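You operate a simulated robot arm through the tools that you are given. There is no shell and no other tool.

You run a simulated two-armed robot. Do the job below in one go: nothing can be reset, and whatever is moved stays where it is left.

## Task
Leak-test the valve in the block, then put it in Holds or Leaks as the gauge says.
Fine: clamp it for the test; pump into the green band only; vent before you free the clamp.

The check looks at the end state, three seconds after you hand in, the way a careful person would. Anything else that was tipped, shoved, dropped, spilled or broken makes it a failure.

## Robot
Two 7-joint arms with two-finger parallel grippers on one trunk that stands fixed in place. Base frame: the origin is at the foot of the trunk, x ahead of it, y to its left, z up; the work surface is at about z = 0.906. Units: m, degrees, N and s.
The left shoulder is at [0.02, 0.138, 1.275], the right one opposite. With the tool pointing down near the work surface each hand reaches from about 0.1 to 0.5 m from the base axis, measured 20 degrees to its own side. Payload 1.57 kg a hand.
The tool frame of a hand sits at the grasp point between the pads (the TCP): z along the fingers, y along the line on which they close. The tips reach 0.03 m beyond it. The gripper opens to 0.08 m. The fingers are 0.017 m wide and 0.012 m thick; the gripper's body (0.04 by 0.082 m) begins 0.08 m behind the TCP.
Orientation is that of the tool frame in the base frame, as [roll, pitch, yaw] about the fixed x, y, z axes, in that order (R = Rz(yaw) Ry(pitch) Rx(roll)). With the fingers straight down and closing along the base's y, the tool's x points along the base's -x, its y along +y and its z along -z.

## Interface
- The arms move only by the tool move_arm. It takes "left_plan", "right_plan" or both (then of equal length, played together; a hand with none holds still); each is a list of rows, each an object (a shift or turn left out is 0, a gripper value left out holds the last) with "rotation": the turn, a rotation vector about the tool's x, y, z in degrees, a list of three; "offset": the shift along the tool's x, y, z in cm, a list of three; "fingers": the closure, from 0 (fully open) to 1 (shut). In form: [{"rotation": [ax, ay, az], "offset": [dx, dy, dz], "fingers": fingers}, ...]. A call has 1 to 20 rows; each row is the pose to reach, as a shift and turn from the pose commanded when the call began, along the tool's axes at that moment. Each row takes 0.2 s and may step no farther than 0.05 m and 8.6 degrees from the row before; otherwise, or with a gripper value out of range, the whole call is refused. A pose out of reach is approached as far as the arm can. The call stops where the force on the tool passes 40 N (or 10 N more than at its start, if that is more) or the arm is blocked; 0.2 s more then pass. Each finger travels about 0.045 m/s and halts on what it meets, pressing with about 30 N; the grip force reading is that of the motor and also rises with nothing between the fingers. The clock runs only during rows and for 0.2 s after the last one: add rows that repeat a pose to give the fingers time. It gives the time, the measured TCP pose, the force on the tool (base axes), the opening and the grip force at its end, in the units of the frame above (readings bear some noise), with the torque about the TCP (base axes, N m) and any sound that the robot's microphone picked up.
- Cameras (640 x 400 px; columns grow to the right, rows downward): "scene" is now at [0.1794, 0.0582, 1.1926]; the picture's right is [0.59, -0.80, 0.00], its down [-0.31, -0.23, -0.93] and it looks along [0.74, 0.55, -0.38] (base axes); focal length 214 px, centre (320, 200). "left" rides on the left gripper at [0.072, 0.007, -0.122] in its tool frame; the picture's right is [-0.09, 1.00, 0.00], its down [-0.84, -0.08, -0.54] and it looks along [-0.54, -0.05, 0.84] (tool axes); focal length 238 px, centre (320, 200). "right" rides on the right gripper at [0.072, -0.007, -0.122] in its tool frame; the picture's right is [0.09, 1.00, 0.00], its down [-0.84, 0.08, -0.54] and it looks along [-0.54, 0.05, 0.84] (tool axes); focal length 238 px, centre (320, 200). There is no depth. A picture from a camera that has moved, and an enlarged one, comes with that camera's place and axes in the base frame and with its lens. The place of the scene camera against the robot may be out by one fixed shift of up to 0.025 m in any direction.
- snapshot(camera): a new picture of that camera. It takes no simulated time.
- raise_lower(by): slides the trunk up (or, below 0, down) by that many m; the arms and the scene camera ride with it, the base frame stays. It gives what a move gives, with no picture.
- aim_head(pan, tilt): turns the head with the scene camera to pan (to the left, within 60 degrees either way) and tilt (down, from -29 to 69), counted from straight ahead of the robot. It gives what a move gives.
- zoom(camera, box): a new picture of the part [left, top, right, bottom] of that camera's present view, enlarged. It takes no simulated time.
- job_done(): hands the job in; it is judged then, once.

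Places have to be worked out from the pictures, the camera data and where the tool is seen. Open the grippers and draw the arms clear of the work before you hand the job in, unless the task says otherwise.

The tools are called after "Call:" by a JSON object that holds its "api" and its "payload". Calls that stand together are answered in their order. move_arm: Moves the arms, as the interface text tells. Its arguments: {"type":"object","properties":{"left_plan":{"type":"array"},"right_plan":{"type":"array"}},"required":[]} The other tools are called the same way: raise_lower (by) moves the trunk up or down; aim_head (pan, tilt) turns the head that bears the scene camera; snapshot (camera) takes a picture; zoom (camera, box) takes an enlarged picture of a part of a camera's view; job_done () hands the job in.

At the start:

```text
time_s: 0.0
left_ee_pos: [0.2282, 0.354, 1.1399]
left_ee_rot: [-176.6, -24.7, -175.1]
left_force: [-0.7, -0.4, -0.6]
left_wrist_torque: [-0.03, -0.01, 0.01]
left_finger_gap: 0.0801
left_finger_force: 0.0
right_ee_pos: [0.3286, 0.0649, 1.1579]
right_ee_rot: [-179.8, -7.9, 180.0]
right_force: [0.6, -0.3, -0.9]
right_wrist_torque: [0.0, 0.0, -0.01]
right_finger_gap: 0.08
right_finger_force: 0.0
trunk travel left (down, up): [-0.65, 0.59]
head pan, tilt (commanded): [36.4, 22.3]
```

scene: 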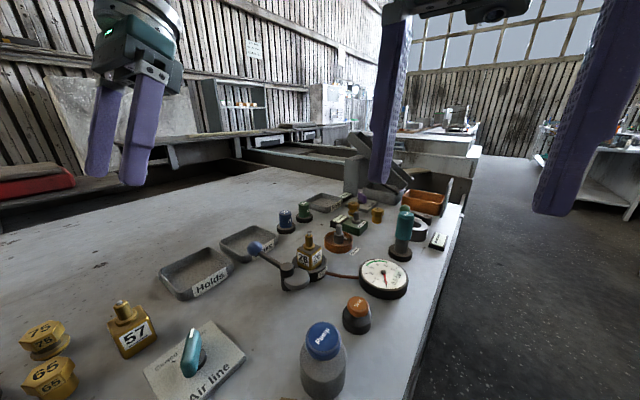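
right: 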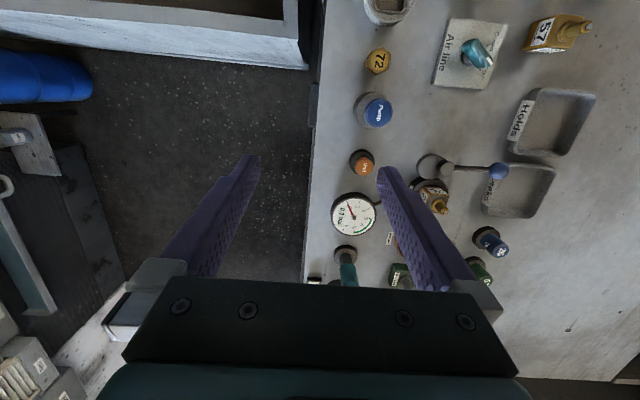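
left: 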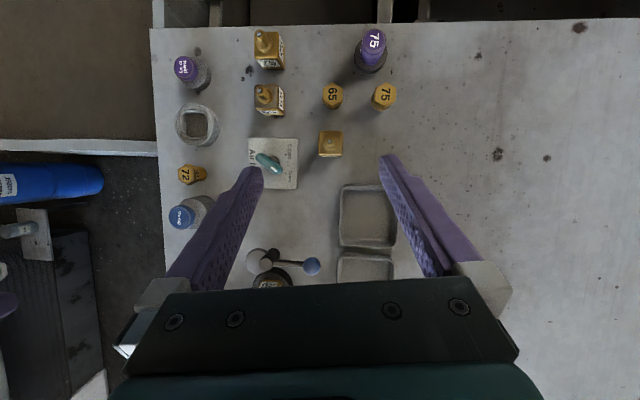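

I'll start by looking closer at the fixture, gauge and labels in the scene view before anything moves.

Call:
{"api": "zoom", "payload": {"camera": "scene", "box": [220, 180, 460, 330]}}

Call:
{"api": "zoom", "payload": {"camera": "scene", "box": [140, 250, 460, 400]}}

Call:
{"api": "zoom", "payload": {"camera": "right", "box": [300, 0, 620, 300]}}

Call:
{"api": "zoom", "payload": {"camera": "left", "box": [150, 10, 420, 300]}}

```text
2.67 times, centred on (340, 255) of scene
camera zoom: at [0.1794, 0.0582, 1.1926], right [0.59, -0.8, 0.0], down [-0.31, -0.23, -0.93], along [0.74, 0.55, -0.38], focal length 572 px, centre (267, 53)
```

zoom: 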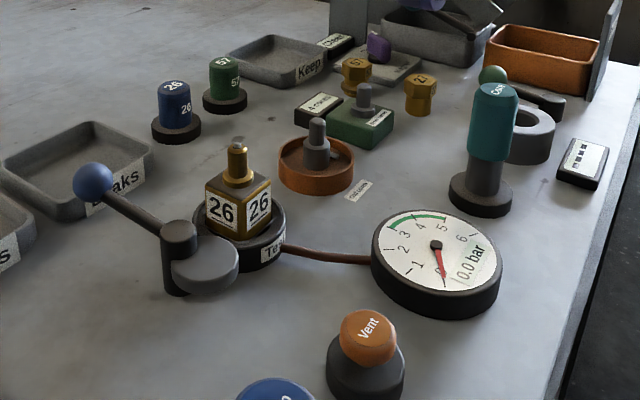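

```text
2.00 times, centred on (300, 325) of scene
camera zoom: at [0.1794, 0.0582, 1.1926], right [0.59, -0.8, 0.0], down [-0.31, -0.23, -0.93], along [0.74, 0.55, -0.38], focal length 429 px, centre (360, -50)
```

zoom: 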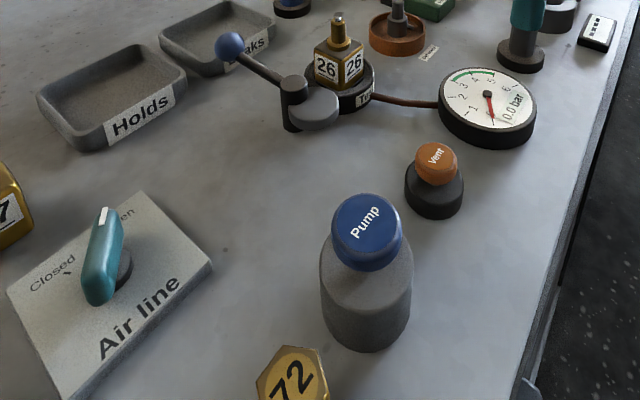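

```text
1.33 times, centred on (460, 150) of right
camera zoom: at [0.2757, 0.0602, 1.2886], right [-0.09, 1.0, 0.01], down [0.9, 0.08, 0.42], along [0.42, 0.05, -0.91], focal length 318 px, centre (133, 267)
```

zoom: 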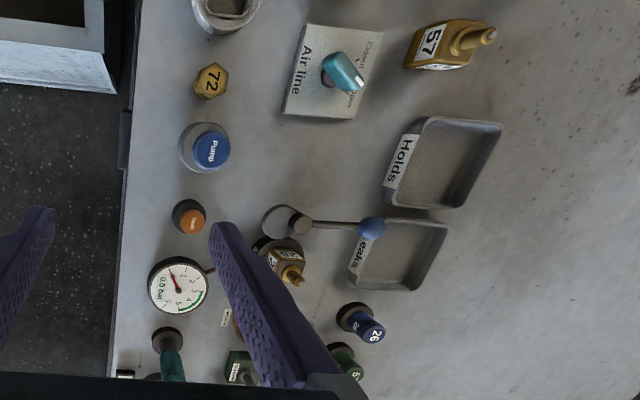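

```text
1.38 times, centred on (285, 155) of left
camera zoom: at [0.2138, 0.3677, 1.2796], right [-0.03, 1.0, -0.09], down [0.99, 0.04, 0.15], along [0.15, -0.09, -0.98], focal length 329 px, centre (368, 262)
```

zoom: 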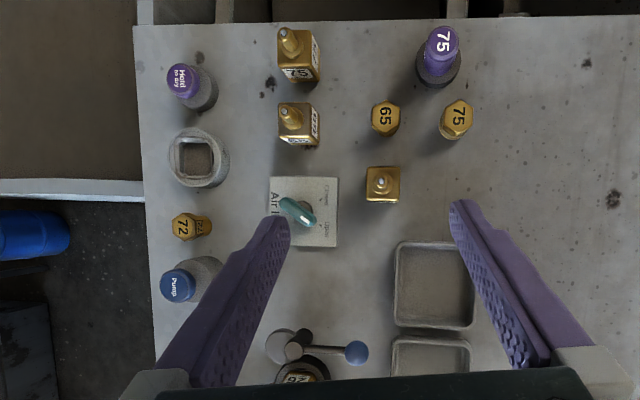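

The block holds valve 26 with a clamp lever (blue ball) beside it, a gauge reading 0.0 bar, and Pump and Vent buttons. I want closer views of the clamp, the gauge and the air-line tap.

Call:
{"api": "zoom", "payload": {"camera": "scene", "box": [240, 215, 340, 300]}}

Call:
{"api": "zoom", "payload": {"camera": "scene", "box": [340, 240, 430, 300]}}

Call:
{"api": "zoom", "payload": {"camera": "scene", "box": [140, 310, 260, 400]}}

Call:
{"api": "zoom", "payload": {"camera": "scene", "box": [270, 175, 470, 280]}}

```text
4.71 times, centred on (290, 258) of scene
camera zoom: at [0.1794, 0.0582, 1.1926], right [0.59, -0.8, 0.0], down [-0.31, -0.23, -0.93], along [0.74, 0.55, -0.38], focal length 1009 px, centre (461, -71)
```

zoom: 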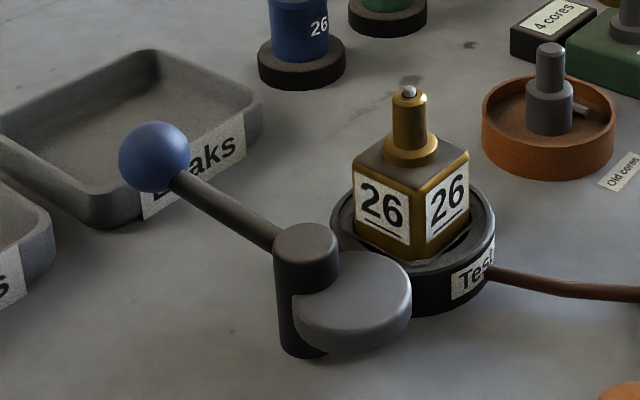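

```text
6.67 times, centred on (385, 270) of scene
camera zoom: at [0.1794, 0.0582, 1.1926], right [0.59, -0.8, 0.0], down [-0.31, -0.23, -0.93], along [0.74, 0.55, -0.38], focal length 1430 px, centre (-113, -267)
```

zoom: 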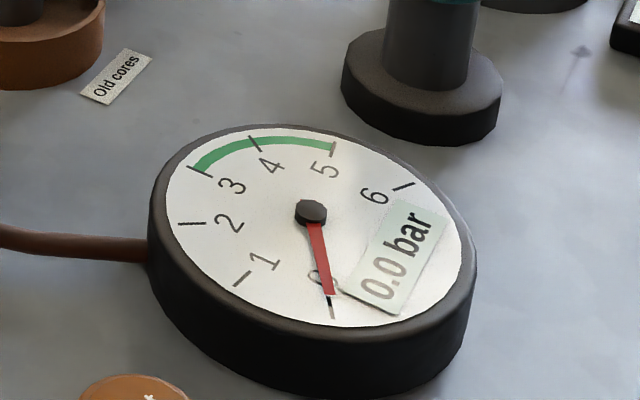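

```text
4.44 times, centred on (200, 355) of scene
camera zoom: at [0.1794, 0.0582, 1.1926], right [0.59, -0.8, 0.0], down [-0.31, -0.23, -0.93], along [0.74, 0.55, -0.38], focal length 953 px, centre (853, -489)
```

zoom: 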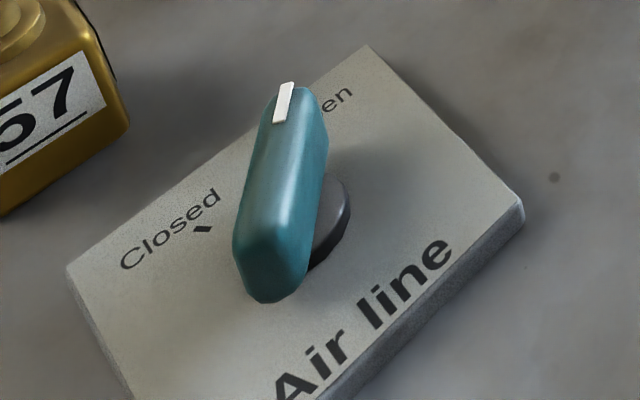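

```text
3.20 times, centred on (370, 228) of scene
camera zoom: at [0.1794, 0.0582, 1.1926], right [0.59, -0.8, 0.0], down [-0.31, -0.23, -0.93], along [0.74, 0.55, -0.38], focal length 686 px, centre (160, 112)
```

zoom: 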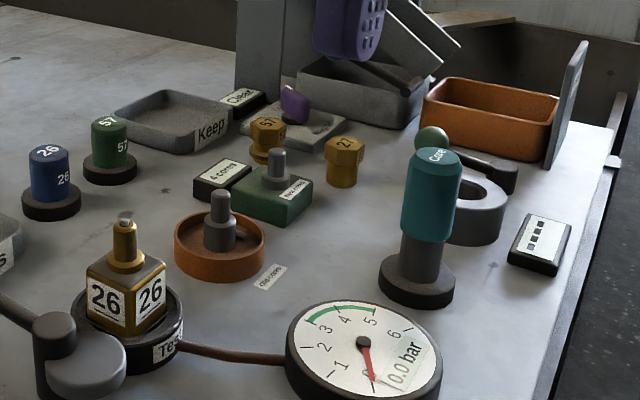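

The valve sits at about (0.42, 0.26). The clamp post is at about (0.36, 0.25), with the ball handle toward +y and what looks like an eccentric cam disc toward -y. The tap's white mark is by "Open". I'll bring the left hand upright over the area, high up, for a closer look with its camera.

Call:
{"api": "move_arm", "payload": {"left_plan": [{"rotation": [-1.1, -6.13, 1.4], "offset": [-1.26, -1.7, 0.07]}, {"rotation": [-2.2, -12.26, 2.8], "offset": [-2.52, -3.4, 0.14]}, {"rotation": [-3.3, -18.4, 4.2], "offset": [-3.78, -5.1, 0.21]}, {"rotation": [-4.4, -24.5, 5.6], "offset": [-5.05, -6.81, 0.29]}, {"rotation": [-4.4, -24.5, 5.6], "offset": [-5.05, -6.81, 0.29]}]}}

```text
time_s: 1.2
left_ee_pos: [0.2764, 0.2963, 1.1095]
left_ee_rot: [-179.9, -2.4, -178.4]
left_force: [0.2, 0.8, -0.7]
left_wrist_torque: [0.0, 0.01, -0.01]
left_finger_gap: 0.08
left_finger_force: 0.1
right_ee_pos: [0.3284, 0.0651, 1.1571]
right_ee_rot: [-179.8, -8.1, -179.9]
right_force: [0.0, 0.4, -0.3]
right_wrist_torque: [-0.02, 0.01, 0.01]
right_finger_gap: 0.0801
right_finger_force: 0.0
trunk travel left (down, up): [-0.65, 0.59]
head pan, tilt (commanded): [36.4, 22.3]
```

The left hand is nearly vertical above the clamp. I'll take its picture.

Call:
{"api": "snapshot", "payload": {"camera": "left"}}

Call:
{"api": "zoom", "payload": {"camera": "left", "box": [180, 60, 440, 290]}}

```text
taken
camera left: at [0.2102, 0.3005, 1.2343], right [0.06, 1.0, 0.0], down [0.86, -0.05, 0.51], along [0.5, -0.04, -0.86], focal length 238 px, centre (320, 200)
```

left: 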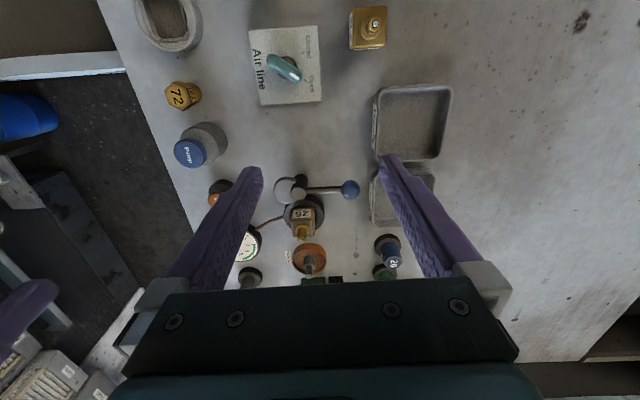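

```text
1.74 times, centred on (310, 175) of left
camera zoom: at [0.2102, 0.3005, 1.2343], right [0.06, 1.0, 0.0], down [0.86, -0.05, 0.51], along [0.5, -0.04, -0.86], focal length 414 px, centre (337, 244)
```

zoom: 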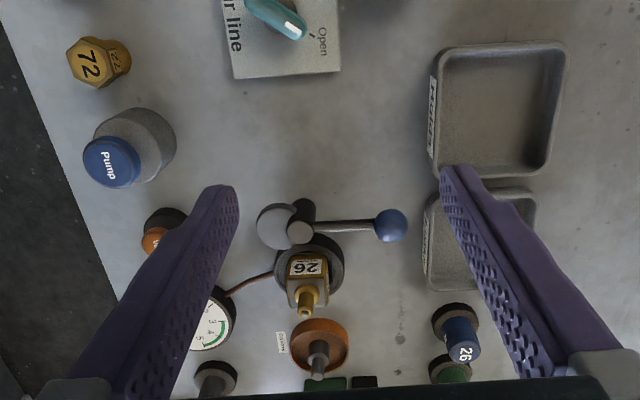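

The geometry reads as follows:
- **Clamp post:** about (0.361, 0.259), top at z≈0.952. The cam disc points to -y at cube height.
- **Ball:** about (0.357, 0.329, 0.956).
- **Valve:** about (0.4135, 0.26), stem top at z≈0.988.

Turning the handle from +y toward -x will swing the cam against the valve cube. I'll move the left hand above the ball with the closing line at 45°, fingers narrowed to a loose cage.

Call:
{"api": "move_arm", "payload": {"left_plan": [{"rotation": [0, 0, 7.8], "offset": [-1.4, 0.5, 0.5], "fingers": 0.2}, {"rotation": [0, 0, 15.6], "offset": [-2.8, 1.0, 1.0], "fingers": 0.4}, {"rotation": [0, 0, 23.4], "offset": [-4.2, 1.5, 1.7], "fingers": 0.55}, {"rotation": [0, 0, 31.2], "offset": [-5.6, 2.0, 2.5], "fingers": 0.55}, {"rotation": [0, 0, 39.0], "offset": [-7.0, 2.5, 3.5], "fingers": 0.55}, {"rotation": [0, 0, 46.6], "offset": [-8.35, 3.05, 4.6], "fingers": 0.55}, {"rotation": [0, 0, 46.6], "offset": [-8.35, 3.05, 4.6], "fingers": 0.55}, {"rotation": [0, 0, 46.6], "offset": [-8.35, 3.05, 4.6], "fingers": 0.55}]}}

Call:
{"api": "snapshot", "payload": {"camera": "left"}}

Call:
{"api": "snapshot", "payload": {"camera": "scene"}}

```text
time_s: 3.0
left_ee_pos: [0.365, 0.3213, 1.0728]
left_ee_rot: [-179.8, 0.0, 133.5]
left_force: [-0.4, 0.1, 0.6]
left_wrist_torque: [0.01, 0.03, -0.02]
left_finger_gap: 0.036
left_finger_force: 0.1
right_ee_pos: [0.3275, 0.0674, 1.1569]
right_ee_rot: [-179.7, -8.2, -179.9]
right_force: [0.2, 0.8, 1.2]
right_wrist_torque: [-0.03, -0.02, -0.02]
right_finger_gap: 0.08
right_finger_force: 0.2
trunk travel left (down, up): [-0.65, 0.59]
head pan, tilt (commanded): [36.4, 22.3]
```

```text
taken
camera left: at [0.3202, 0.3785, 1.1949], right [0.79, 0.62, 0.0], down [0.52, -0.66, 0.54], along [0.33, -0.43, -0.84], focal length 238 px, centre (320, 200)
```

left: 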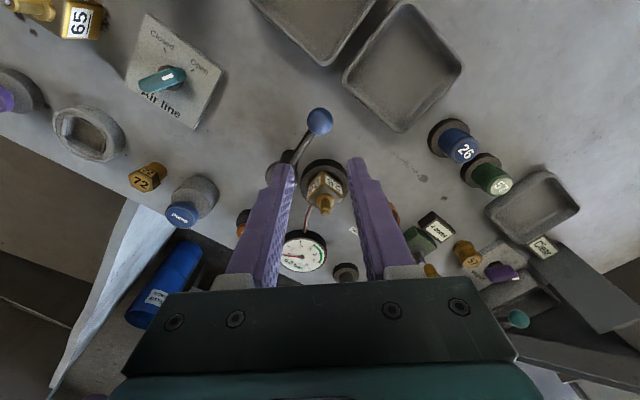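

```text
taken
camera scene: at [0.1794, 0.0582, 1.1926], right [0.59, -0.8, 0.0], down [-0.31, -0.23, -0.93], along [0.74, 0.55, -0.38], focal length 214 px, centre (320, 200)
```

scene: 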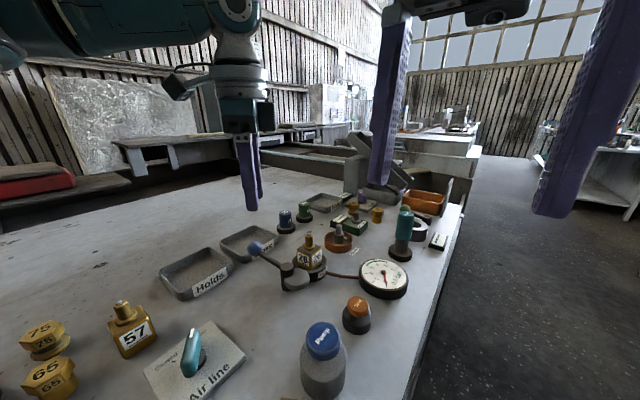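

The ball ray gives (0.359, 0.3295), which agrees with my earlier estimate. I'll centre over it and descend to just above it, then check.

Call:
{"api": "move_arm", "payload": {"left_plan": [{"offset": [0.5, 0.02, 2.0]}, {"offset": [1.06, 0.04, 4.0]}, {"offset": [1.06, 0.04, 6.0]}, {"offset": [1.06, 0.04, 6.0]}, {"offset": [1.06, 0.04, 6.0]}]}}

Call:
{"api": "snapshot", "payload": {"camera": "left"}}

Call:
{"api": "zoom", "payload": {"camera": "scene", "box": [180, 160, 340, 300]}}

```text
time_s: 4.2
left_ee_pos: [0.3574, 0.3282, 1.0131]
left_ee_rot: [-179.9, 0.0, 133.5]
left_force: [0.3, 0.0, 0.0]
left_wrist_torque: [0.01, 0.01, 0.02]
left_finger_gap: 0.0359
left_finger_force: 0.1
right_ee_pos: [0.3298, 0.0658, 1.157]
right_ee_rot: [-179.6, -8.1, 179.9]
right_force: [0.2, 0.1, -0.2]
right_wrist_torque: [0.01, 0.0, -0.03]
right_finger_gap: 0.0798
right_finger_force: 0.1
trunk travel left (down, up): [-0.65, 0.59]
head pan, tilt (commanded): [36.4, 22.3]
```

```text
taken
camera left: at [0.3131, 0.3863, 1.1354], right [0.79, 0.62, 0.0], down [0.52, -0.66, 0.54], along [0.34, -0.43, -0.84], focal length 238 px, centre (320, 200)
```

left: 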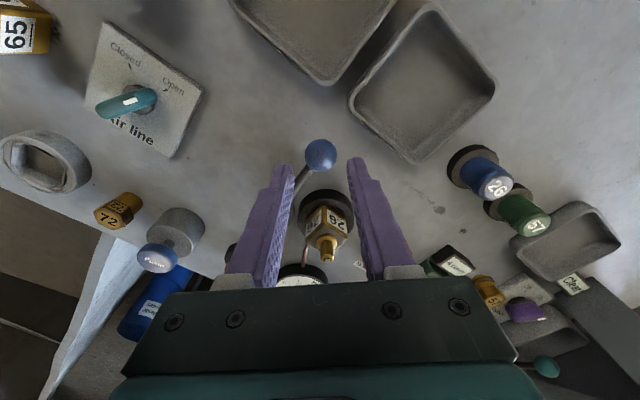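

```text
2.86 times, centred on (260, 230) of scene
camera zoom: at [0.1794, 0.0582, 1.1926], right [0.59, -0.8, 0.0], down [-0.31, -0.23, -0.93], along [0.74, 0.55, -0.38], focal length 613 px, centre (491, 114)
```

zoom: 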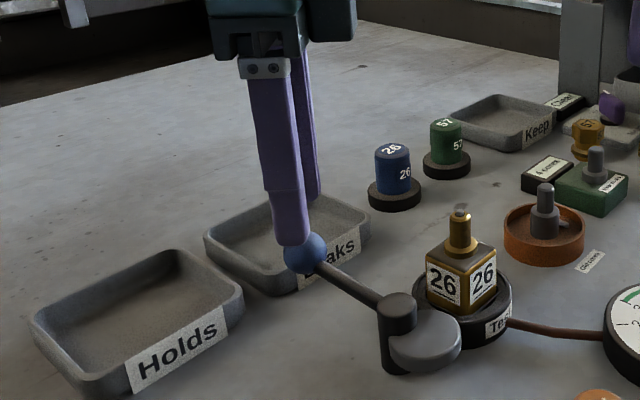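

The ball is centred between the fingers at (0.358, 0.329). I'll descend 4.1 cm to straddle it.

Call:
{"api": "move_arm", "payload": {"left_plan": [{"offset": [0, 0, 1.4]}, {"offset": [0, 0, 2.8]}, {"offset": [0, 0, 4.1]}, {"offset": [0, 0, 4.1]}, {"offset": [0, 0, 4.1]}]}}

Call:
{"api": "zoom", "payload": {"camera": "scene", "box": [180, 160, 340, 300]}}

Call:
{"api": "snapshot", "payload": {"camera": "left"}}

```text
time_s: 5.4
left_ee_pos: [0.3579, 0.3299, 0.9732]
left_ee_rot: [-179.9, 0.0, 133.5]
left_force: [0.1, -0.2, -0.2]
left_wrist_torque: [0.02, -0.01, 0.0]
left_finger_gap: 0.036
left_finger_force: 0.0
right_ee_pos: [0.3285, 0.0674, 1.157]
right_ee_rot: [-179.7, -8.1, -179.9]
right_force: [-0.3, -0.2, -0.4]
right_wrist_torque: [0.02, 0.04, -0.04]
right_finger_gap: 0.0802
right_finger_force: 0.1
trunk travel left (down, up): [-0.65, 0.59]
head pan, tilt (commanded): [36.4, 22.3]
```

```text
2.86 times, centred on (260, 230) of scene
camera zoom: at [0.1794, 0.0582, 1.1926], right [0.59, -0.8, 0.0], down [-0.31, -0.23, -0.93], along [0.74, 0.55, -0.38], focal length 613 px, centre (491, 114)
```

zoom: 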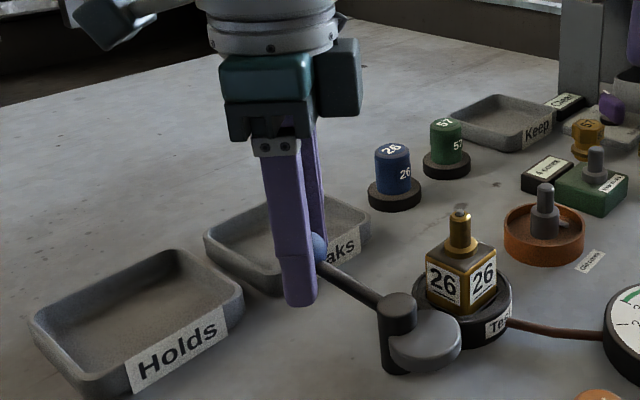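

```text
taken
camera left: at [0.3133, 0.3864, 1.0942], right [0.79, 0.62, 0.0], down [0.52, -0.66, 0.54], along [0.34, -0.43, -0.84], focal length 238 px, centre (320, 200)
```

left: 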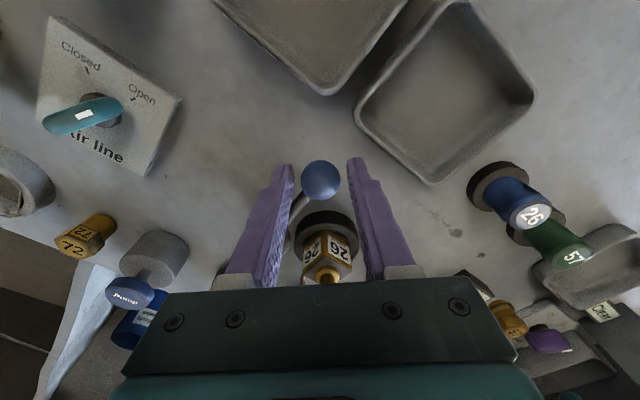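

The ball is inside the cage and the tap plate is visible at the left edge. I'll zoom on the plate to be sure the tap is at Open before I turn the clamp.

Call:
{"api": "zoom", "payload": {"camera": "left", "box": [20, 0, 220, 180]}}

Call:
{"api": "zoom", "payload": {"camera": "right", "box": [410, 0, 540, 110]}}

```text
2.22 times, centred on (120, 90) of left
camera zoom: at [0.3133, 0.3864, 1.0942], right [0.79, 0.62, 0.0], down [0.52, -0.66, 0.54], along [0.34, -0.43, -0.84], focal length 530 px, centre (764, 444)
```

zoom: 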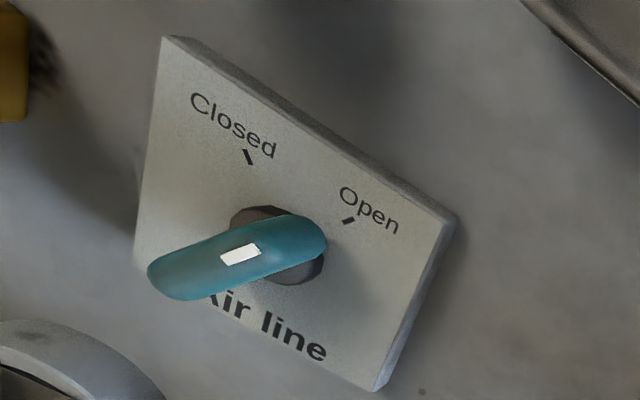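

```text
3.64 times, centred on (475, 55) of right
camera zoom: at [0.2757, 0.0602, 1.2878], right [-0.09, 1.0, 0.01], down [0.9, 0.08, 0.42], along [0.42, 0.05, -0.91], focal length 867 px, centre (-244, 727)
```

zoom: 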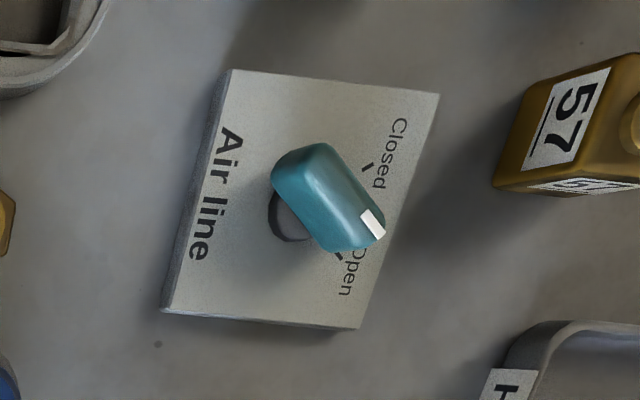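

Triangulating the tap's white mark puts it in line with the Open tick, so I'll leave the tap alone. Now I'll snug the cage around the ball and swing the handle about halfway along its arc toward -x.

Call:
{"api": "move_arm", "payload": {"left_plan": [{"fingers": 0.62}, {"fingers": 0.62}, {"offset": [0.555, -0.73, 0]}, {"offset": [1.035, -1.58, 0]}, {"offset": [1.39, -2.49, 0]}, {"offset": [1.62, -3.44, 0], "rotation": [0, 0, -3]}, {"offset": [1.72, -4.41, 0], "rotation": [0, 0, -6]}, {"offset": [1.67, -5.38, 0], "rotation": [0, 0, -9]}, {"offset": [1.67, -5.38, 0], "rotation": [0, 0, -9]}]}}

Call:
{"api": "zoom", "payload": {"camera": "scene", "box": [180, 160, 340, 300]}}

Call:
{"api": "snapshot", "payload": {"camera": "left"}}

```text
time_s: 7.4
left_ee_pos: [0.3065, 0.3049, 0.9736]
left_ee_rot: [-180.0, 0.0, 142.5]
left_force: [0.7, -0.5, 0.2]
left_wrist_torque: [0.03, 0.0, 0.01]
left_finger_gap: 0.0305
left_finger_force: 0.2
right_ee_pos: [0.3289, 0.066, 1.1569]
right_ee_rot: [-179.7, -8.1, 180.0]
right_force: [0.0, -0.2, -0.9]
right_wrist_torque: [0.01, 0.0, -0.01]
right_finger_gap: 0.0802
right_finger_force: 0.1
trunk travel left (down, up): [-0.65, 0.59]
head pan, tilt (commanded): [36.4, 22.3]
```

```text
2.86 times, centred on (260, 230) of scene
camera zoom: at [0.1794, 0.0582, 1.1926], right [0.59, -0.8, 0.0], down [-0.31, -0.23, -0.93], along [0.74, 0.55, -0.38], focal length 613 px, centre (491, 114)
```

zoom: 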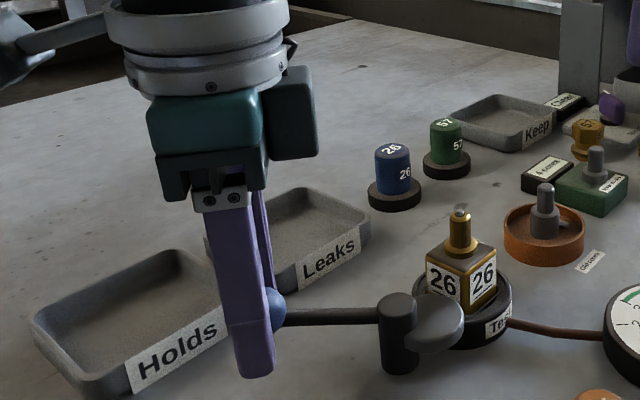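

```text
taken
camera left: at [0.2544, 0.3537, 1.0945], right [0.68, 0.73, 0.0], down [0.62, -0.57, 0.54], along [0.4, -0.37, -0.84], focal length 238 px, centre (320, 200)
```

left: 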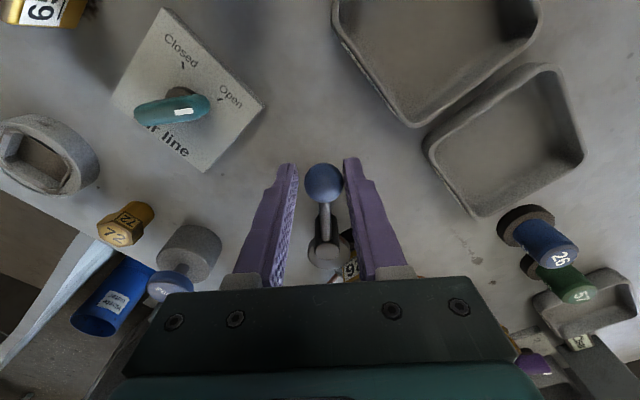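

The lever follows freely and the cam is swinging toward the valve. I'll continue the arc to about 172°, watching the force.

Call:
{"api": "move_arm", "payload": {"left_plan": [{"offset": [-0.03, -0.98, 0], "rotation": [0, 0, -5]}, {"offset": [-0.19, -1.94, 0], "rotation": [0, 0, -10]}, {"offset": [-0.48, -2.87, 0], "rotation": [0, 0, -16]}, {"offset": [-0.9, -3.75, 0], "rotation": [0, 0, -22]}, {"offset": [-0.9, -3.75, 0], "rotation": [0, 0, -22]}]}}

Call:
{"api": "zoom", "payload": {"camera": "scene", "box": [180, 160, 340, 300]}}

Call:
{"api": "snapshot", "payload": {"camera": "left"}}

```text
time_s: 8.6
left_ee_pos: [0.2898, 0.2697, 0.9732]
left_ee_rot: [-179.9, 0.0, 164.6]
left_force: [0.5, 0.2, -0.2]
left_wrist_torque: [-0.03, 0.01, 0.0]
left_finger_gap: 0.0308
left_finger_force: 0.5
right_ee_pos: [0.3285, 0.066, 1.1569]
right_ee_rot: [-179.7, -8.1, 180.0]
right_force: [-0.1, 0.8, -1.2]
right_wrist_torque: [0.0, 0.0, 0.0]
right_finger_gap: 0.0797
right_finger_force: 0.1
trunk travel left (down, up): [-0.65, 0.59]
head pan, tilt (commanded): [36.4, 22.3]
```

```text
2.86 times, centred on (260, 230) of scene
camera zoom: at [0.1794, 0.0582, 1.1926], right [0.59, -0.8, 0.0], down [-0.31, -0.23, -0.93], along [0.74, 0.55, -0.38], focal length 613 px, centre (491, 114)
```

zoom: 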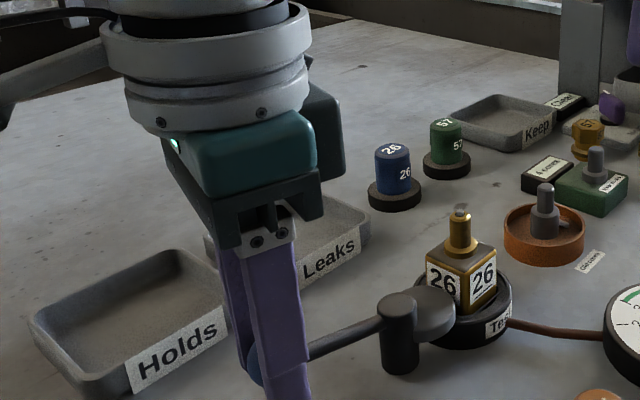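

```text
taken
camera left: at [0.224, 0.2952, 1.0945], right [0.35, 0.94, 0.0], down [0.79, -0.3, 0.54], along [0.51, -0.19, -0.84], focal length 238 px, centre (320, 200)
```

left: 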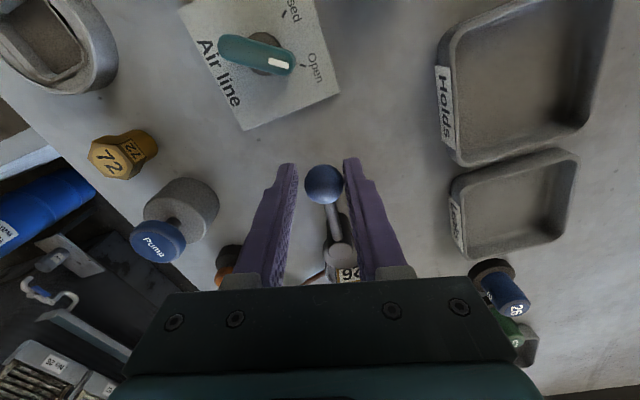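

There's no resistance yet at about 170°. I'll carry on gently to 184° and check the force and the cam.

Call:
{"api": "move_arm", "payload": {"left_plan": [{"offset": [-0.13, -0.72, 0], "rotation": [0, 0, -5]}, {"offset": [-0.34, -1.42, 0], "rotation": [0, 0, -10]}, {"offset": [-0.34, -1.42, 0], "rotation": [0, 0, -10]}]}}

Call:
{"api": "zoom", "payload": {"camera": "scene", "box": [220, 210, 340, 300]}}

Call:
{"api": "snapshot", "payload": {"camera": "left"}}

```text
time_s: 9.4
left_ee_pos: [0.2909, 0.2579, 0.9723]
left_ee_rot: [179.8, 0.0, 174.7]
left_force: [4.8, 13.6, -4.7]
left_wrist_torque: [0.11, -0.1, -0.05]
left_finger_gap: 0.0426
left_finger_force: 6.8
right_ee_pos: [0.3288, 0.0671, 1.157]
right_ee_rot: [-179.8, -8.0, -179.9]
right_force: [0.5, -0.1, 0.5]
right_wrist_torque: [0.02, -0.03, 0.0]
right_finger_gap: 0.0798
right_finger_force: 0.0
trunk travel left (down, up): [-0.65, 0.59]
head pan, tilt (commanded): [36.4, 22.3]
```

```text
4.44 times, centred on (280, 255) of scene
camera zoom: at [0.1798, 0.0598, 1.1927], right [0.59, -0.8, 0.0], down [-0.31, -0.22, -0.93], along [0.74, 0.55, -0.38], focal length 953 px, centre (498, -44)
```

zoom: 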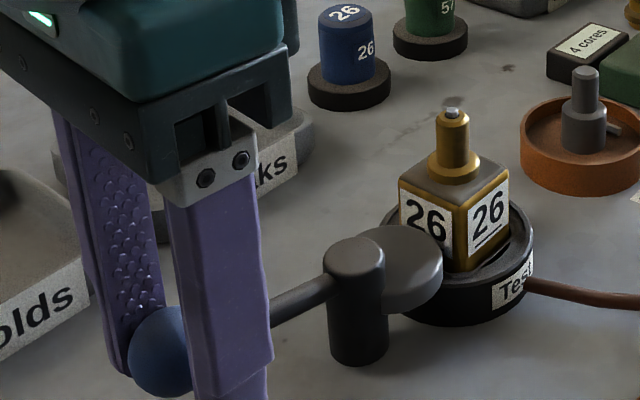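

```text
taken
camera left: at [0.2207, 0.2707, 1.0951], right [0.18, 0.98, 0.0], down [0.83, -0.16, 0.54], along [0.53, -0.1, -0.84], focal length 238 px, centre (320, 200)
```

left: 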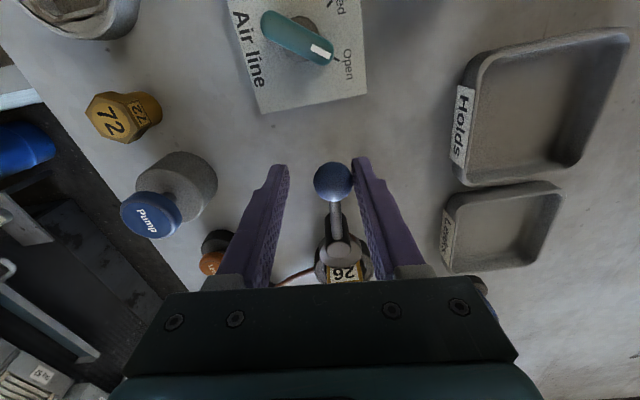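

The lever now resists, with about 14 N along y and the fingers spread to 0.0426. The cam disc is up against the cube. I'll firm up the grip on the ball so the closing force presses it home, and see whether it moves any further.

Call:
{"api": "move_arm", "payload": {"left_plan": [{"fingers": 0.7}, {"fingers": 0.75}, {"fingers": 0.75}, {"fingers": 0.75}]}}

Call:
{"api": "snapshot", "payload": {"camera": "left"}}

Call:
{"api": "zoom", "payload": {"camera": "scene", "box": [220, 210, 340, 300]}}

```text
time_s: 10.4
left_ee_pos: [0.2913, 0.258, 0.9737]
left_ee_rot: [179.6, 0.0, 174.5]
left_force: [5.1, 20.7, -6.3]
left_wrist_torque: [0.14, 0.12, -0.02]
left_finger_gap: 0.039
left_finger_force: 11.1
right_ee_pos: [0.3293, 0.0689, 1.1576]
right_ee_rot: [-179.8, -8.0, -179.8]
right_force: [-0.3, 0.7, -0.2]
right_wrist_torque: [-0.01, 0.02, -0.02]
right_finger_gap: 0.0797
right_finger_force: 0.2
trunk travel left (down, up): [-0.65, 0.59]
head pan, tilt (commanded): [36.4, 22.3]
```

```text
taken
camera left: at [0.2206, 0.2719, 1.0953], right [0.19, 0.98, 0.01], down [0.83, -0.16, 0.54], along [0.53, -0.1, -0.84], focal length 238 px, centre (320, 200)
```

left: 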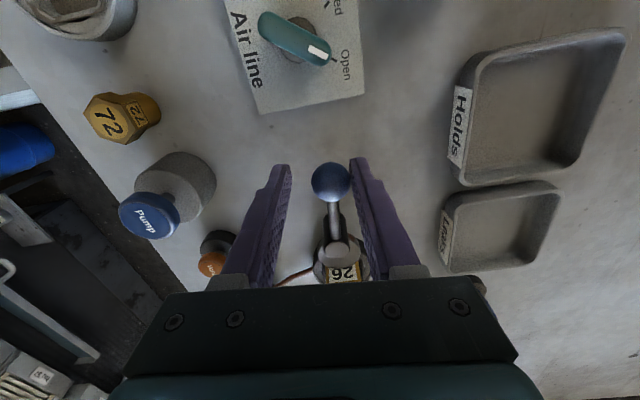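

```text
4.44 times, centred on (280, 255) of scene
camera zoom: at [0.1797, 0.0608, 1.1928], right [0.59, -0.8, 0.0], down [-0.31, -0.22, -0.93], along [0.74, 0.55, -0.38], focal length 953 px, centre (498, -44)
```

zoom: 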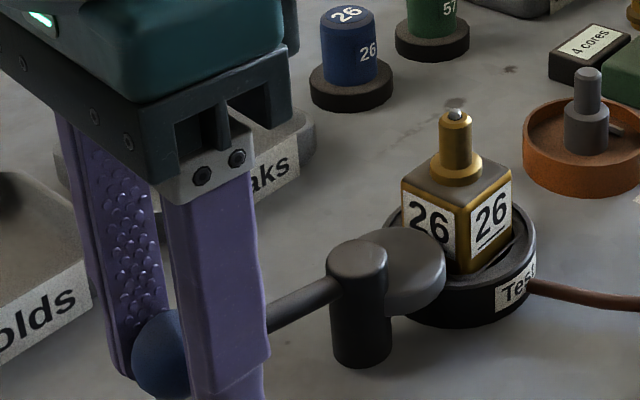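

The ball crept only about 2 mm under roughly 20 N. I'll zoom the left camera on the cam to see how it meets the valve.

Call:
{"api": "zoom", "payload": {"camera": "left", "box": [270, 150, 400, 300]}}

Call:
{"api": "zoom", "payload": {"camera": "right", "box": [380, 100, 520, 230]}}

Call:
{"api": "zoom", "payload": {"camera": "scene", "box": [270, 225, 330, 275]}}

```text
2.67 times, centred on (335, 225) of left
camera zoom: at [0.2206, 0.2719, 1.0953], right [0.19, 0.98, 0.01], down [0.83, -0.16, 0.54], along [0.53, -0.1, -0.84], focal length 636 px, centre (280, 133)
```

zoom: 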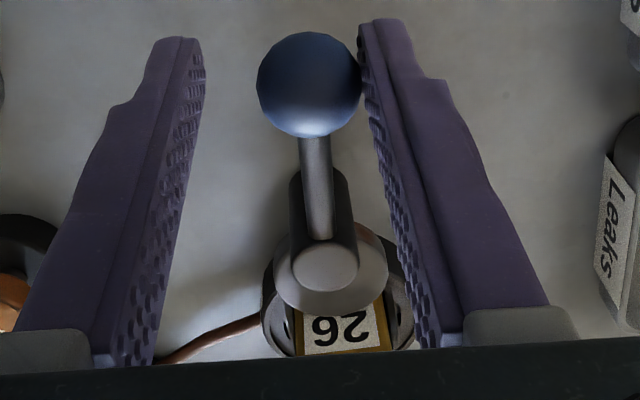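

```text
3.08 times, centred on (450, 165) of right
camera zoom: at [0.276, 0.0624, 1.2881], right [-0.09, 1.0, 0.01], down [0.9, 0.08, 0.42], along [0.42, 0.05, -0.91], focal length 733 px, centre (-80, 308)
```

zoom: 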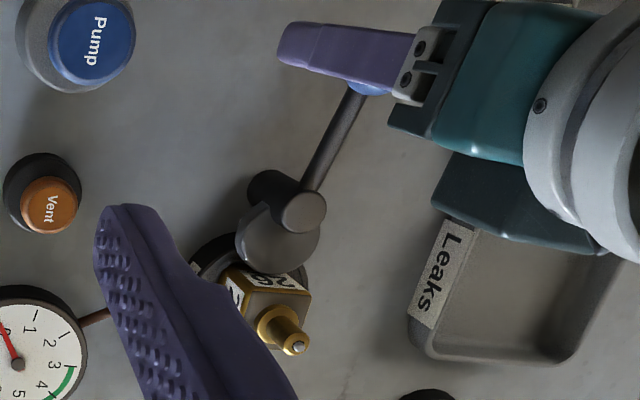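

```text
8.00 times, centred on (300, 250) of scene
camera zoom: at [0.1797, 0.0608, 1.1928], right [0.59, -0.8, 0.0], down [-0.31, -0.22, -0.93], along [0.74, 0.55, -0.38], focal length 1716 px, centre (480, -200)
```

zoom: 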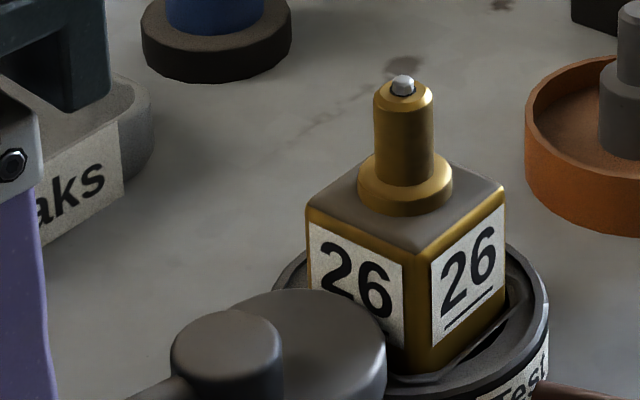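

The cam disc now sits squarely between the post and the cube, and the valve looks upright in its recess. I'll push slightly further to make sure it is home, then open the fingers to see if the lever stays put.

Call:
{"api": "move_arm", "payload": {"left_plan": [{"offset": [0, -0.25, 0]}, {"offset": [0, -0.5, 0]}, {"offset": [0, -0.7, 0]}, {"offset": [0, -0.7, 0]}]}}

Call:
{"api": "zoom", "payload": {"camera": "left", "box": [270, 150, 400, 300]}}

```text
time_s: 11.4
left_ee_pos: [0.2904, 0.2546, 0.9746]
left_ee_rot: [179.3, -0.1, 174.8]
left_force: [5.0, 30.0, -11.5]
left_wrist_torque: [0.14, -0.01, 0.0]
left_finger_gap: 0.047
left_finger_force: 15.3
right_ee_pos: [0.3293, 0.0704, 1.1574]
right_ee_rot: [180.0, -8.1, -179.9]
right_force: [-0.4, -0.3, -0.5]
right_wrist_torque: [0.01, 0.01, 0.0]
right_finger_gap: 0.08
right_finger_force: 0.0
trunk travel left (down, up): [-0.65, 0.59]
head pan, tilt (commanded): [36.4, 22.3]
```

```text
2.67 times, centred on (335, 225) of left
camera zoom: at [0.22, 0.2667, 1.0958], right [0.18, 0.98, 0.01], down [0.83, -0.16, 0.54], along [0.53, -0.09, -0.84], focal length 636 px, centre (280, 133)
```

zoom: 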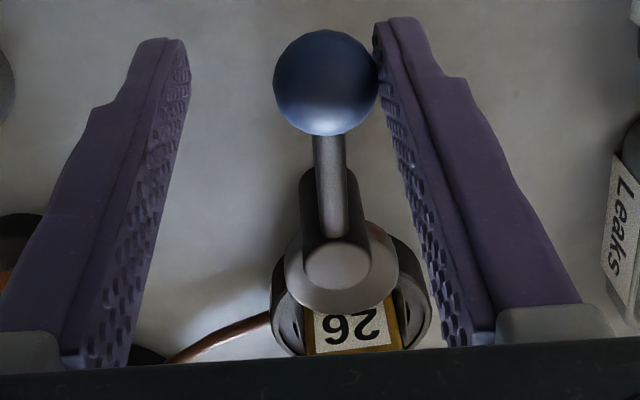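

At 30 N the ball moved only about 1 mm more, so the lever is at its stop at about y 0.264. I'll open the fingers and check whether the lever stays.

Call:
{"api": "move_arm", "payload": {"left_plan": [{"fingers": 0.4, "offset": [0, 0.3, 0]}, {"fingers": 0.2, "offset": [0, 0.7, 0]}, {"fingers": 0.2, "offset": [0, 0.7, 0]}, {"fingers": 0.2, "offset": [0, 0.7, 0]}, {"fingers": 0.2, "offset": [0, 0.7, 0]}]}}

Call:
{"api": "zoom", "payload": {"camera": "left", "box": [270, 150, 400, 300]}}

Call:
{"api": "snapshot", "payload": {"camera": "scene"}}

```text
time_s: 12.6
left_ee_pos: [0.2909, 0.255, 0.9721]
left_ee_rot: [-180.0, 0.1, 174.5]
left_force: [-0.8, 0.2, -0.2]
left_wrist_torque: [0.01, -0.01, 0.03]
left_finger_gap: 0.0641
left_finger_force: 0.0
right_ee_pos: [0.3289, 0.066, 1.1572]
right_ee_rot: [-179.7, -8.1, -180.0]
right_force: [0.2, -0.3, -0.1]
right_wrist_torque: [-0.05, -0.01, -0.01]
right_finger_gap: 0.0798
right_finger_force: 0.2
trunk travel left (down, up): [-0.65, 0.59]
head pan, tilt (commanded): [36.4, 22.3]
```

```text
2.67 times, centred on (335, 225) of left
camera zoom: at [0.2204, 0.2683, 1.0943], right [0.19, 0.98, 0.0], down [0.83, -0.16, 0.54], along [0.53, -0.1, -0.84], focal length 636 px, centre (280, 133)
```

zoom: 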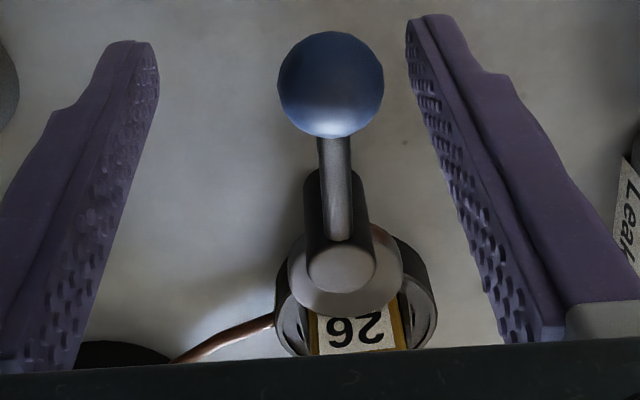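

```text
taken
camera scene: at [0.1794, 0.0582, 1.1926], right [0.59, -0.8, 0.0], down [-0.31, -0.23, -0.93], along [0.74, 0.55, -0.38], focal length 214 px, centre (320, 200)
```

scene: 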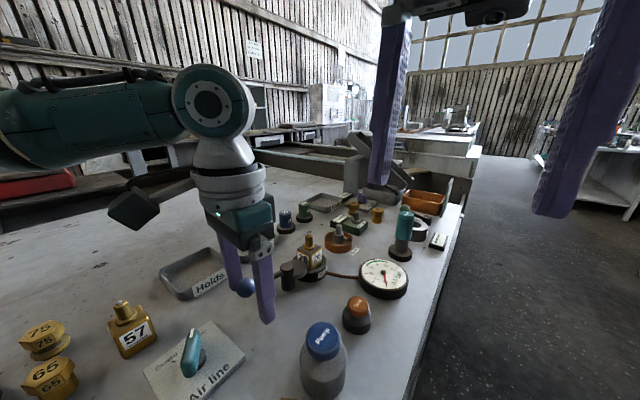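

The lever stays where I left it, so the clamp is set. I'll lift the left hand straight up off the ball and draw it back to the left, clear of the work.

Call:
{"api": "move_arm", "payload": {"left_plan": [{"offset": [0, 0, -3]}, {"offset": [0, 0, -6]}, {"offset": [0, 0, -9]}, {"offset": [0.5, 1.5, -12]}, {"offset": [1.5, 5, -14]}, {"offset": [2.5, 9, -15]}, {"offset": [3.4, 13, -15]}, {"offset": [3.4, 14.2, -15]}, {"offset": [3.4, 14.2, -15]}]}}

Call:
{"api": "zoom", "payload": {"camera": "scene", "box": [220, 200, 440, 380]}}

```text
time_s: 14.6
left_ee_pos: [0.2711, 0.3995, 1.1234]
left_ee_rot: [-179.9, 0.1, 174.5]
left_force: [-0.8, -0.3, -0.4]
left_wrist_torque: [-0.04, -0.01, 0.01]
left_finger_gap: 0.0638
left_finger_force: 0.1
right_ee_pos: [0.3294, 0.0668, 1.1566]
right_ee_rot: [-179.6, -8.1, -179.9]
right_force: [0.4, -0.1, 0.1]
right_wrist_torque: [-0.02, 0.0, 0.01]
right_finger_gap: 0.0799
right_finger_force: 0.0
trunk travel left (down, up): [-0.65, 0.59]
head pan, tilt (commanded): [36.4, 22.3]
```

```text
2.22 times, centred on (330, 290) of scene
camera zoom: at [0.1794, 0.0582, 1.1926], right [0.59, -0.8, 0.0], down [-0.31, -0.23, -0.93], along [0.74, 0.55, -0.38], focal length 477 px, centre (298, 0)
```

zoom: 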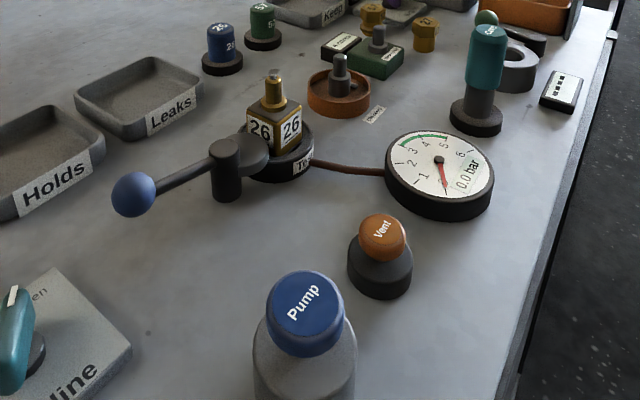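

The clamp lever is at -x with the cam against the valve, and the gauge still reads 0.0. I'll bring the right hand upright above the pump (about 0.294, 0.142) and look.

Call:
{"api": "move_arm", "payload": {"right_plan": [{"offset": [0.4, 1.9, 2.0], "rotation": [0, -2, 0]}, {"offset": [0.9, 3.8, 4.0], "rotation": [0, -4, 0]}, {"offset": [1.5, 5.7, 6.0], "rotation": [0, -6, 0]}, {"offset": [2.1, 7.6, 8.0], "rotation": [0, -8.1, 0]}, {"offset": [2.1, 7.6, 8.0], "rotation": [0, -8.1, 0]}, {"offset": [2.1, 7.6, 8.0], "rotation": [0, -8.1, 0]}]}}

Call:
{"api": "snapshot", "payload": {"camera": "right"}}

Call:
{"api": "snapshot", "payload": {"camera": "scene"}}

```text
time_s: 16.0
left_ee_pos: [0.2705, 0.3993, 1.1215]
left_ee_rot: [-179.9, 0.0, 174.5]
left_force: [0.3, 0.6, 0.9]
left_wrist_torque: [-0.01, 0.01, 0.01]
left_finger_gap: 0.0639
left_finger_force: 0.2
right_ee_pos: [0.3033, 0.13, 1.0843]
right_ee_rot: [-179.7, 0.2, -179.9]
right_force: [-0.1, -0.2, 0.0]
right_wrist_torque: [0.0, -0.02, 0.0]
right_finger_gap: 0.0802
right_finger_force: 0.1
right hand out of reach, approached as far as the arm can: row 4, 5, 6
trunk travel left (down, up): [-0.65, 0.59]
head pan, tilt (commanded): [36.4, 22.3]
```

```text
taken
camera right: at [0.2316, 0.123, 1.2057], right [-0.09, 1.0, 0.0], down [0.83, 0.08, 0.55], along [0.54, 0.05, -0.84], focal length 238 px, centre (320, 200)
```

right: 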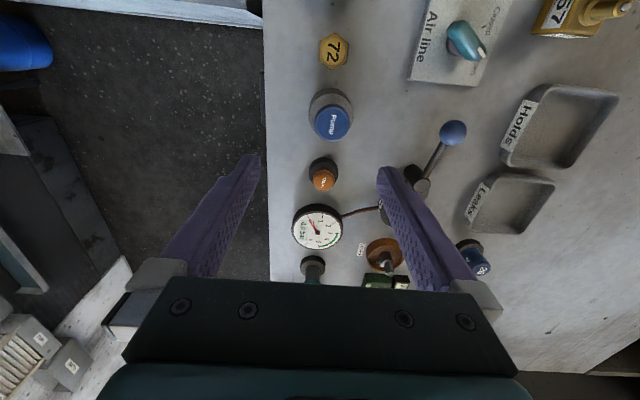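

```text
taken
camera scene: at [0.1794, 0.0582, 1.1926], right [0.59, -0.8, 0.0], down [-0.31, -0.23, -0.93], along [0.74, 0.55, -0.38], focal length 214 px, centre (320, 200)
```

scene: 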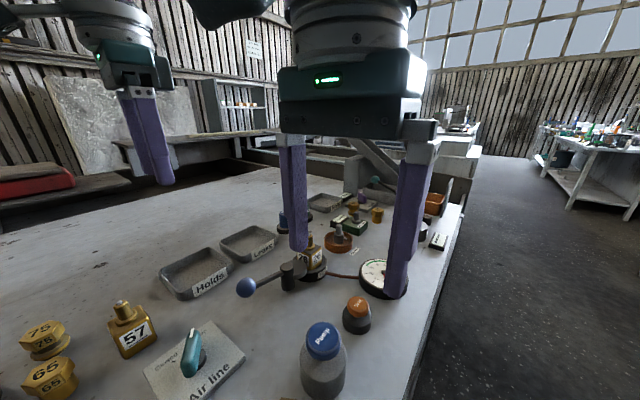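

The right arm cannot get over the pump; it stopped short at (0.303, 0.130). I'll use the left hand for the pump and vent instead. First I'll draw the right hand up and well out of the way to the right.

Call:
{"api": "move_arm", "payload": {"right_plan": [{"offset": [0.5, -3.0, -3]}, {"offset": [1, -7, -5]}, {"offset": [1.5, -11.5, -7]}, {"offset": [2, -16, -7]}, {"offset": [2.5, -20.5, -7]}, {"offset": [3, -25, -7]}, {"offset": [3, -25, -7]}, {"offset": [3, -25, -7]}]}}

Call:
{"api": "snapshot", "payload": {"camera": "scene"}}

Call:
{"api": "snapshot", "payload": {"camera": "left"}}

```text
time_s: 18.0
left_ee_pos: [0.2706, 0.3997, 1.1232]
left_ee_rot: [-180.0, 0.0, 174.4]
left_force: [0.2, 0.3, -0.4]
left_wrist_torque: [0.0, 0.01, 0.03]
left_finger_gap: 0.064
left_finger_force: 0.1
right_ee_pos: [0.2603, -0.1278, 1.1253]
right_ee_rot: [-174.7, -4.8, -179.2]
right_force: [-0.6, -0.5, -0.3]
right_wrist_torque: [0.02, -0.02, 0.0]
right_finger_gap: 0.0797
right_finger_force: 0.1
trunk travel left (down, up): [-0.65, 0.59]
head pan, tilt (commanded): [36.4, 22.3]
stopped in row 8 (right hand): the arm was blocked; the commanded pose is now the measured one
```

```text
taken
camera scene: at [0.1794, 0.0582, 1.1926], right [0.59, -0.8, 0.0], down [-0.31, -0.23, -0.93], along [0.74, 0.55, -0.38], focal length 214 px, centre (320, 200)
```

scene: 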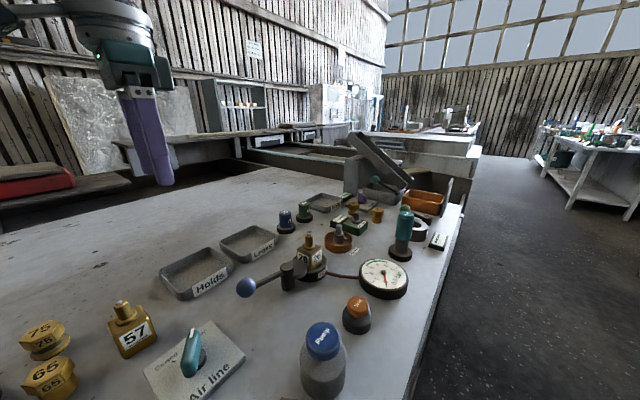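

```text
taken
camera left: at [0.2004, 0.4137, 1.2441], right [0.19, 0.98, 0.0], down [0.83, -0.16, 0.54], along [0.53, -0.1, -0.84], focal length 238 px, centre (320, 200)
```

left: 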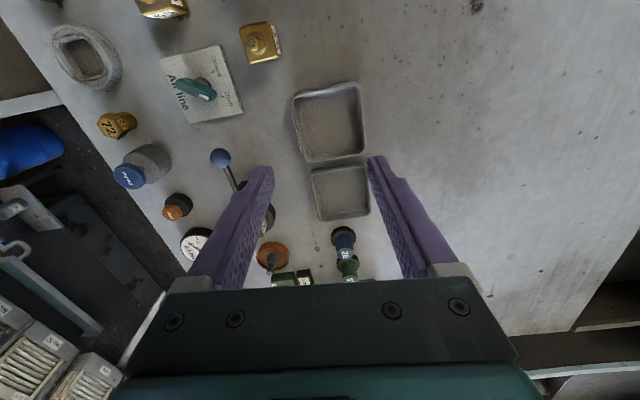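

The right arm reported a block, but with almost no force. I'll check its camera to make sure it isn't touching anything.

Call:
{"api": "snapshot", "payload": {"camera": "right"}}

```text
taken
camera right: at [0.2001, -0.1244, 1.2529], right [-0.11, 0.99, -0.08], down [0.88, 0.14, 0.46], along [0.47, -0.02, -0.88], focal length 238 px, centre (320, 200)
```

right: 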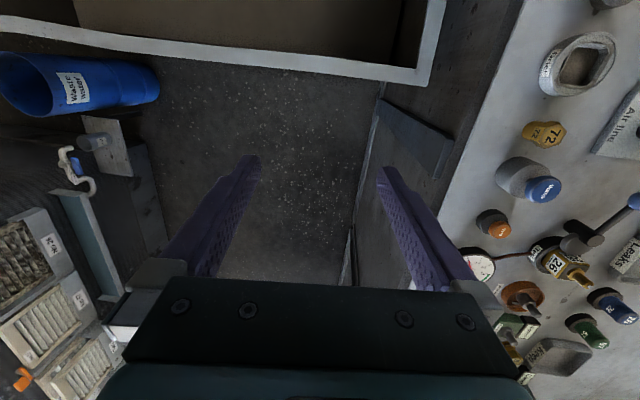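

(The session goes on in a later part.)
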